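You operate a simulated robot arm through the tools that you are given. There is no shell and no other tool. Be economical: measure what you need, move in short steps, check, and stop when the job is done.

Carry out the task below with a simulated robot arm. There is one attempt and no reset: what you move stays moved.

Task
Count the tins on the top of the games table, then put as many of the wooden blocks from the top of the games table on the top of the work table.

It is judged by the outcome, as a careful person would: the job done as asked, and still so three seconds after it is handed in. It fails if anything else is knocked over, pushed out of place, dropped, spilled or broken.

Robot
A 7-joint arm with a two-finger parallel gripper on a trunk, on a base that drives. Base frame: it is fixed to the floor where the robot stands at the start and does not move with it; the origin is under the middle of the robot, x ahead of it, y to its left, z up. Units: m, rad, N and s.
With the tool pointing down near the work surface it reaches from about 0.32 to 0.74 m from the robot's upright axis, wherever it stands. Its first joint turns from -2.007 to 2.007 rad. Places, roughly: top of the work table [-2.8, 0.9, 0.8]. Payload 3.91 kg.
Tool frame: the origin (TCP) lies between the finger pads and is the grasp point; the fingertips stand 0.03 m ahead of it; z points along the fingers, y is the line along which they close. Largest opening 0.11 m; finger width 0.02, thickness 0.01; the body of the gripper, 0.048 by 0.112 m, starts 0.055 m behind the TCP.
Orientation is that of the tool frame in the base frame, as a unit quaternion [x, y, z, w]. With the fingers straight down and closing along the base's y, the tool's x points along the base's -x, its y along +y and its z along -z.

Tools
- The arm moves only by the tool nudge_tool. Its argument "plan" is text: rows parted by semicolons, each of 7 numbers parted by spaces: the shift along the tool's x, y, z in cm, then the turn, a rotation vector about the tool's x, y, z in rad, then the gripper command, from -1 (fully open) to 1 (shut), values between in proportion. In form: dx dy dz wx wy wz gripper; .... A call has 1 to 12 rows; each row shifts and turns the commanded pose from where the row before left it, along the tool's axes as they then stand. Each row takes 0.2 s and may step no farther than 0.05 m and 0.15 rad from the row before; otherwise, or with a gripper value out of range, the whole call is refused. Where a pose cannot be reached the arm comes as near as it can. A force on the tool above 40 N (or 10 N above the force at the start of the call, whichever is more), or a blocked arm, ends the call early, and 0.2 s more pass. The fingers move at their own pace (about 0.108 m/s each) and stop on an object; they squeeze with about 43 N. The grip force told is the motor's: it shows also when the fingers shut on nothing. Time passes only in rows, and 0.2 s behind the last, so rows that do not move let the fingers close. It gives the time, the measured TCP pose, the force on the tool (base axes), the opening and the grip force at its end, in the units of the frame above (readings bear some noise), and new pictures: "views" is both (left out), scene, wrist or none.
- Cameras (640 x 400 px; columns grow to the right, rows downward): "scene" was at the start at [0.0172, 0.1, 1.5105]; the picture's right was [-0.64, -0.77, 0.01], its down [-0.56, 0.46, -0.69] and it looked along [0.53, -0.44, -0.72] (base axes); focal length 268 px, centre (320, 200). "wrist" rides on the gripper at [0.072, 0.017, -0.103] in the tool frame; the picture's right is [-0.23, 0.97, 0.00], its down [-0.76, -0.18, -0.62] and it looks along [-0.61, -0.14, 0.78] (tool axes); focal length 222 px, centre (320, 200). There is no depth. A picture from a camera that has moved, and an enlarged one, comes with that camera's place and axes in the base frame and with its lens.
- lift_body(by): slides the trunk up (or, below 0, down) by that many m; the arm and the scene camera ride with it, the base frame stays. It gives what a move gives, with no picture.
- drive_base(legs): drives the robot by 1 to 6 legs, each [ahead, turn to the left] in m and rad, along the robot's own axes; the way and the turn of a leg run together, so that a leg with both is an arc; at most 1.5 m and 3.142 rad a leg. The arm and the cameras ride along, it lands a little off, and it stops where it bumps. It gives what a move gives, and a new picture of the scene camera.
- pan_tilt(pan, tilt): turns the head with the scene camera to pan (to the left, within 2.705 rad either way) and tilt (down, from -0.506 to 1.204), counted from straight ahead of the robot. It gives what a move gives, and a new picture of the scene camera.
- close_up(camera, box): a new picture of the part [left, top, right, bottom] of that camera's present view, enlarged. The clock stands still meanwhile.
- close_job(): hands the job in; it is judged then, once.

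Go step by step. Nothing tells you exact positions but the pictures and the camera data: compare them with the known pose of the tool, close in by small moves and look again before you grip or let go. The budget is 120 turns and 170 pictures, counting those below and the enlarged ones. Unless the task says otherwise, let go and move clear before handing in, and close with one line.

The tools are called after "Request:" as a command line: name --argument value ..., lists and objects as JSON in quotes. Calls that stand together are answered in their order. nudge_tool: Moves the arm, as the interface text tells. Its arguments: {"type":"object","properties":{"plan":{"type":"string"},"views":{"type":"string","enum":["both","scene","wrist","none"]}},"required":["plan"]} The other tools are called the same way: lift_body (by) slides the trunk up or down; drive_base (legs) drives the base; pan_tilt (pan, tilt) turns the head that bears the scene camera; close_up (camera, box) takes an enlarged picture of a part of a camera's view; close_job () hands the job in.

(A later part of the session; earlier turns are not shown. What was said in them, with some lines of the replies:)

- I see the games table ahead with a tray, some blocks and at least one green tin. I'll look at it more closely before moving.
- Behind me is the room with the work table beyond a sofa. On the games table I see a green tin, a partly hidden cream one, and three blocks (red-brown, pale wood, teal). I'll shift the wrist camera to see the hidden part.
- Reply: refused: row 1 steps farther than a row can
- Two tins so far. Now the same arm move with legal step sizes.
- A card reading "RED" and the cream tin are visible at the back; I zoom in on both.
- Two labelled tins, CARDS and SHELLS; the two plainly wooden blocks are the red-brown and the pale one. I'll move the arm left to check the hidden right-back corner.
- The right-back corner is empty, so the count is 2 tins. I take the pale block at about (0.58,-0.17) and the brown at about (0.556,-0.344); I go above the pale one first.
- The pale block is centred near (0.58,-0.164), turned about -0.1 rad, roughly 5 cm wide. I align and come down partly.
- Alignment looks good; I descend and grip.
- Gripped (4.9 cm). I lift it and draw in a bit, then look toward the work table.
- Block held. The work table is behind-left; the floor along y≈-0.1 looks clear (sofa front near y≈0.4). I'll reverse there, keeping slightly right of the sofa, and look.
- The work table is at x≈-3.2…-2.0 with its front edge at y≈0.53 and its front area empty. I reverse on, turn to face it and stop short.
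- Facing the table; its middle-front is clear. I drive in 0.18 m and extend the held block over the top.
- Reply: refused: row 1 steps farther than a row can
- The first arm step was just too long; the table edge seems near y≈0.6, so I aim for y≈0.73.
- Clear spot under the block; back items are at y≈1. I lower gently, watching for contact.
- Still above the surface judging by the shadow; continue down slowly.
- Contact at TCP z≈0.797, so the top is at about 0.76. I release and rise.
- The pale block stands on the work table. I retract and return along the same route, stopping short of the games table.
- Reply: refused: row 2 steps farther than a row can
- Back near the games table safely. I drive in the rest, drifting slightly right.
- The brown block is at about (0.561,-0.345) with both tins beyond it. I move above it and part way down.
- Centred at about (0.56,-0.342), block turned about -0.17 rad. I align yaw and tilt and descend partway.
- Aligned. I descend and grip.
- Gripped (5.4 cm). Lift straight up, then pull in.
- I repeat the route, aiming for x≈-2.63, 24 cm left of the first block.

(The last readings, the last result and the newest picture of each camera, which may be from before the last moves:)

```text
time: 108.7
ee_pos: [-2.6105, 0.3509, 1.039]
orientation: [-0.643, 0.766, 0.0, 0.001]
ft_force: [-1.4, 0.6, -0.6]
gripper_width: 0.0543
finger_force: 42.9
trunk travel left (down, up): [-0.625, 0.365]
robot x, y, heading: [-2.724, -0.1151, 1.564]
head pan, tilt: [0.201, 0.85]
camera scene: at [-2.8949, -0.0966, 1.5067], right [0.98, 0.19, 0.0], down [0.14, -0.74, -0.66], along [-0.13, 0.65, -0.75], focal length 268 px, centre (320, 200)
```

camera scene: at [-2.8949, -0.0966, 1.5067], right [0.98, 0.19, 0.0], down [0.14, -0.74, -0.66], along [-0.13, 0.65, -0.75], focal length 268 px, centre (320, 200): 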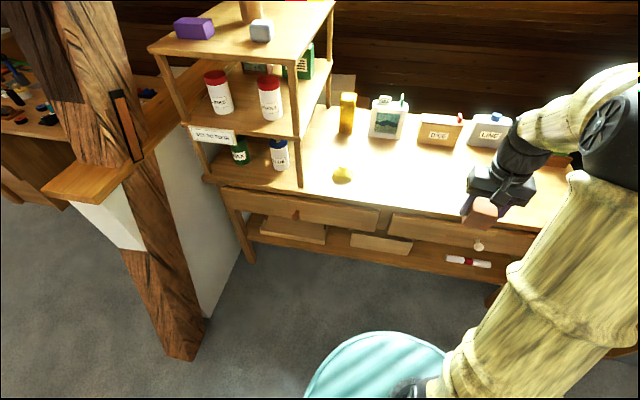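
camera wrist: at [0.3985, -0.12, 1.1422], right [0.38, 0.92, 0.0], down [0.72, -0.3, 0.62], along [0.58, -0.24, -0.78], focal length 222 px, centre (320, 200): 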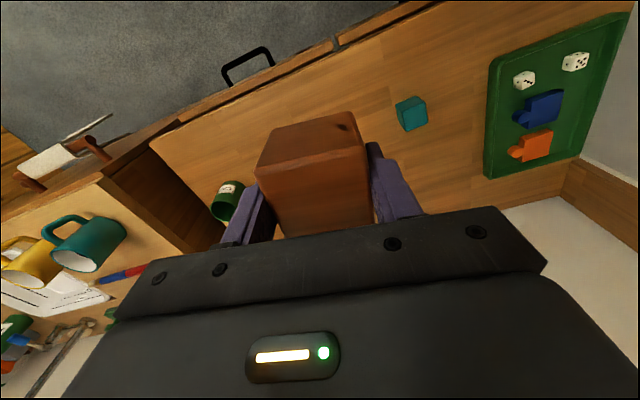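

Good; I drive in and extend over the free spot at x≈-2.61.

Request:
drive_base --legs '[[0.18, 0]]'

Request:
nudge_tool --plan "-4.8 0.8 0 0 0 0 1; -4.8 0.8 0 0 0 0 1; -4.8 0.8 0 0 0 0 1; -4.8 0.8 0 0 0 0 1; 0 0 4.5 0 0 0 1; 0 0 4.5 0 0 0 1; 0 0 4.5 0 0 0 1; 0 0 0 0 0 0 1" --views "both"

```text
time: 110.2
ee_pos: [-2.608, 0.5294, 1.0392]
orientation: [-0.643, 0.766, 0.0, 0.001]
ft_force: [-0.5, 0.2, -1.6]
gripper_width: 0.0546
finger_force: 42.9
trunk travel left (down, up): [-0.625, 0.365]
robot x, y, heading: [-2.7251, 0.0647, 1.558]
head pan, tilt: [0.201, 0.85]
camera scene: at [-2.893, 0.0834, 1.5067], right [0.98, 0.19, 0.0], down [0.14, -0.74, -0.66], along [-0.12, 0.65, -0.75], focal length 268 px, centre (320, 200)
```

scene: 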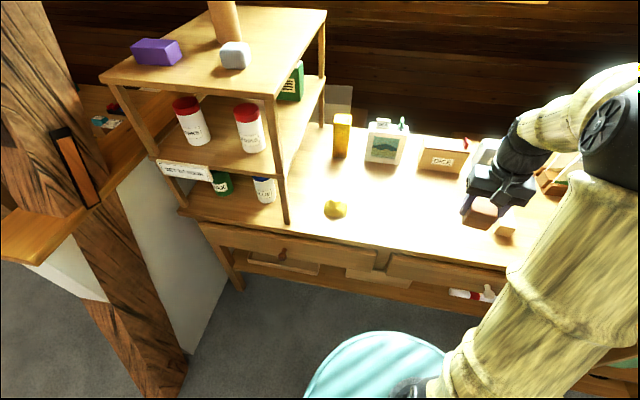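

```text
time: 112.0
ee_pos: [-2.6068, 0.7234, 0.9029]
orientation: [-0.643, 0.766, 0.001, 0.001]
ft_force: [-0.3, 0.0, -1.0]
gripper_width: 0.0543
finger_force: 42.8
trunk travel left (down, up): [-0.625, 0.365]
robot x, y, heading: [-2.7268, 0.0677, 1.562]
head pan, tilt: [0.201, 0.85]
camera scene: at [-2.893, 0.0822, 1.5067], right [0.98, 0.19, 0.0], down [0.14, -0.74, -0.66], along [-0.13, 0.65, -0.75], focal length 268 px, centre (320, 200)
camera wrist: at [-2.6346, 0.6548, 1.0066], right [-0.92, 0.39, 0.0], down [0.31, 0.72, 0.62], along [0.24, 0.57, -0.78], focal length 222 px, centre (320, 200)
```

scene: 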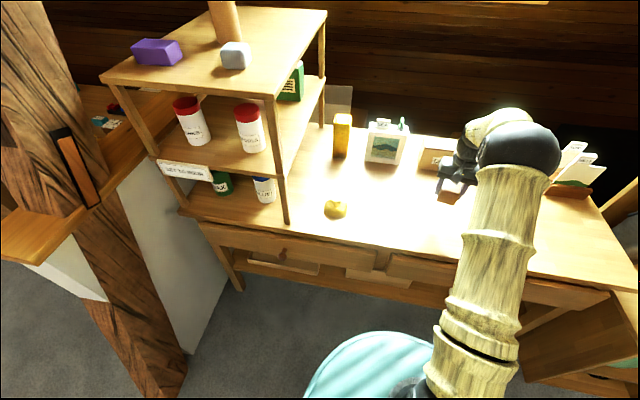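
wrist: 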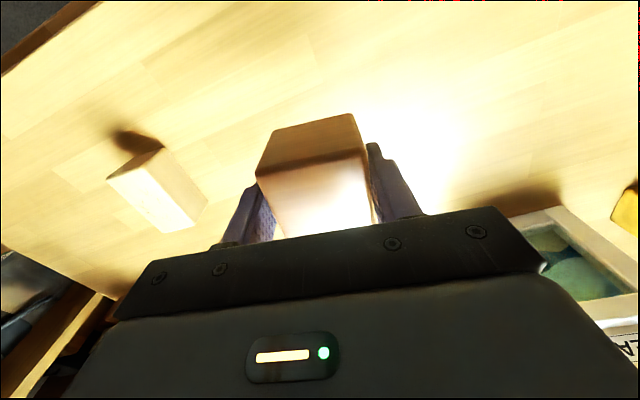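

The first block is well to the side. Lower gently to contact at about z=0.80.

Request:
nudge_tool --plan "0 0 2.5 0 0 0 1; 0 0 2.5 0 0 0 1; 0 0 2 0 0 0 1; 0 0 1.5 0 0 0 1; 0 0 0.8 0 0 0 1; 0 0 0.6 0 0 0 1; 0 0 0.5 0 0 0 1; 0 0 0.4 0 0 0 1; 0 0 0 0 0 0 1" --views "wrist"

```text
time: 114.0
ee_pos: [-2.6052, 0.7244, 0.7999]
orientation: [-0.643, 0.766, 0.003, 0.003]
ft_force: [-0.6, -0.7, 22.7]
gripper_width: 0.0544
finger_force: 43.4
trunk travel left (down, up): [-0.625, 0.365]
robot x, y, heading: [-2.7257, 0.0624, 1.559]
head pan, tilt: [0.201, 0.85]
camera wrist: at [-2.6352, 0.6548, 0.903], right [-0.92, 0.39, 0.0], down [0.31, 0.71, 0.63], along [0.25, 0.58, -0.78], focal length 222 px, centre (320, 200)
```

wrist: 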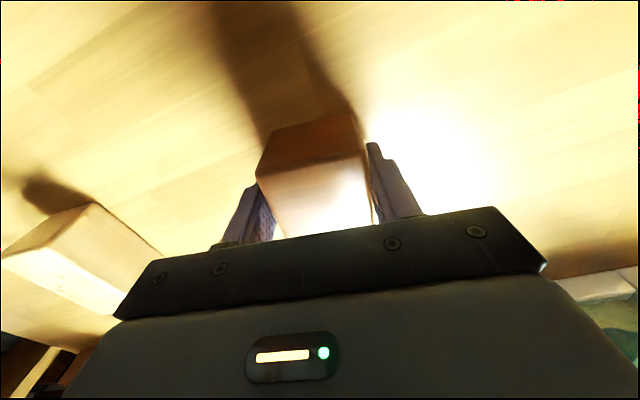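

Contact. I release with a modest opening, rise and retract.

Request:
nudge_tool --plan "0 0 0 0 0 0 -0.3; 0 0 0 0 0 0 -0.3; 0 0 0 0 0 0 -0.3; 0 0 -2 0 0 0 -0.3; 0 0 -4 0 0 0 -0.3; 0 0 -5 0 0 0 -0.3; 0 0 -5 0 0 0 -0.3; 0 0 -4.5 0 0 0 -0.3; 4.9 0 0 0 0 0 -0.3; 4.9 0 0 0 0 0 -0.3; 4.9 0 0 0 0 0 -0.3; 4.9 0 0 0 0 0 -0.3" --views "both"

Request:
drive_base --legs '[[-0.25, 0]]'

```text
time: 116.6
ee_pos: [-2.6399, 0.5288, 1.0015]
orientation: [-0.642, 0.766, 0.002, 0.001]
ft_force: [0.0, 0.0, -0.1]
gripper_width: 0.0714
finger_force: 0.1
trunk travel left (down, up): [-0.625, 0.365]
robot x, y, heading: [-2.7252, 0.0639, 1.564]
head pan, tilt: [0.201, 0.85]
camera scene: at [-2.8932, 0.0811, 1.5067], right [0.98, 0.19, 0.0], down [0.14, -0.74, -0.66], along [-0.13, 0.65, -0.75], focal length 268 px, centre (320, 200)
camera wrist: at [-2.6694, 0.4607, 1.1048], right [-0.92, 0.39, 0.0], down [0.31, 0.72, 0.63], along [0.24, 0.58, -0.78], focal length 222 px, centre (320, 200)
```

scene: 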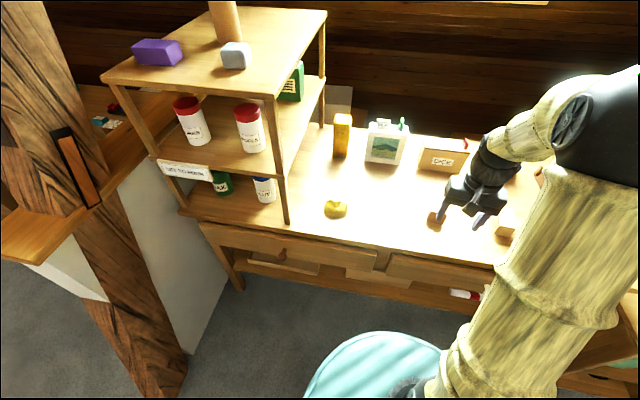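
wrist: 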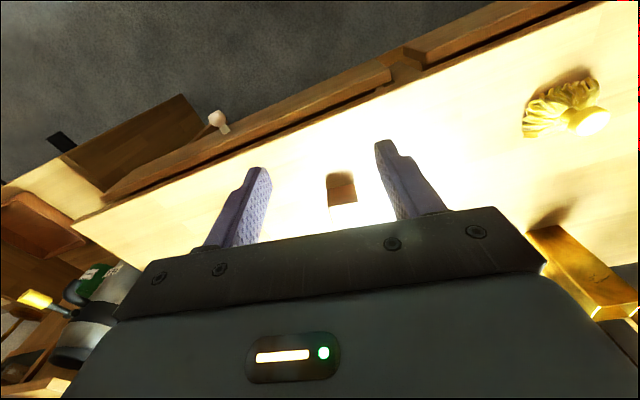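

```text
time: 118.5
ee_pos: [-2.644, 0.2806, 1.0009]
orientation: [-0.644, 0.765, 0.001, 0.001]
ft_force: [-0.3, 0.3, 0.0]
gripper_width: 0.0717
finger_force: 0.0
trunk travel left (down, up): [-0.625, 0.365]
robot x, y, heading: [-2.7267, -0.1878, 1.564]
head pan, tilt: [0.201, 0.85]
camera scene: at [-2.8954, -0.1693, 1.5068], right [0.98, 0.19, 0.0], down [0.14, -0.74, -0.66], along [-0.13, 0.65, -0.75], focal length 268 px, centre (320, 200)
```

scene: 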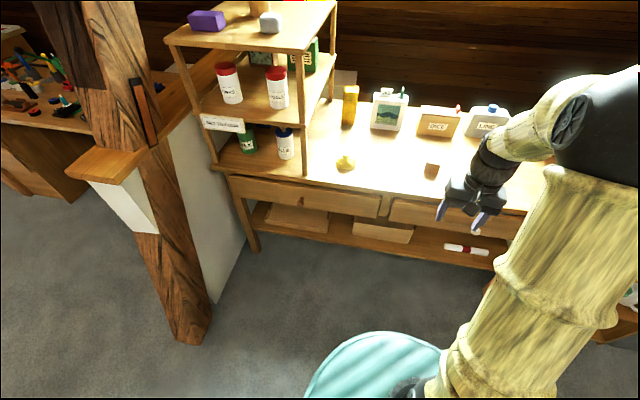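

Both wooden blocks rest on the work table, matching the two tins (CARDS and SHELLS), and the arm is clear. I hand in.

Request:
close_job

```text
The job is handed in.
```

I counted 2 tins on the games table (CARDS and SHELLS) and put 2 wooden blocks, the pale one and the red-brown one, on top of the work table; I saw nothing else disturbed.
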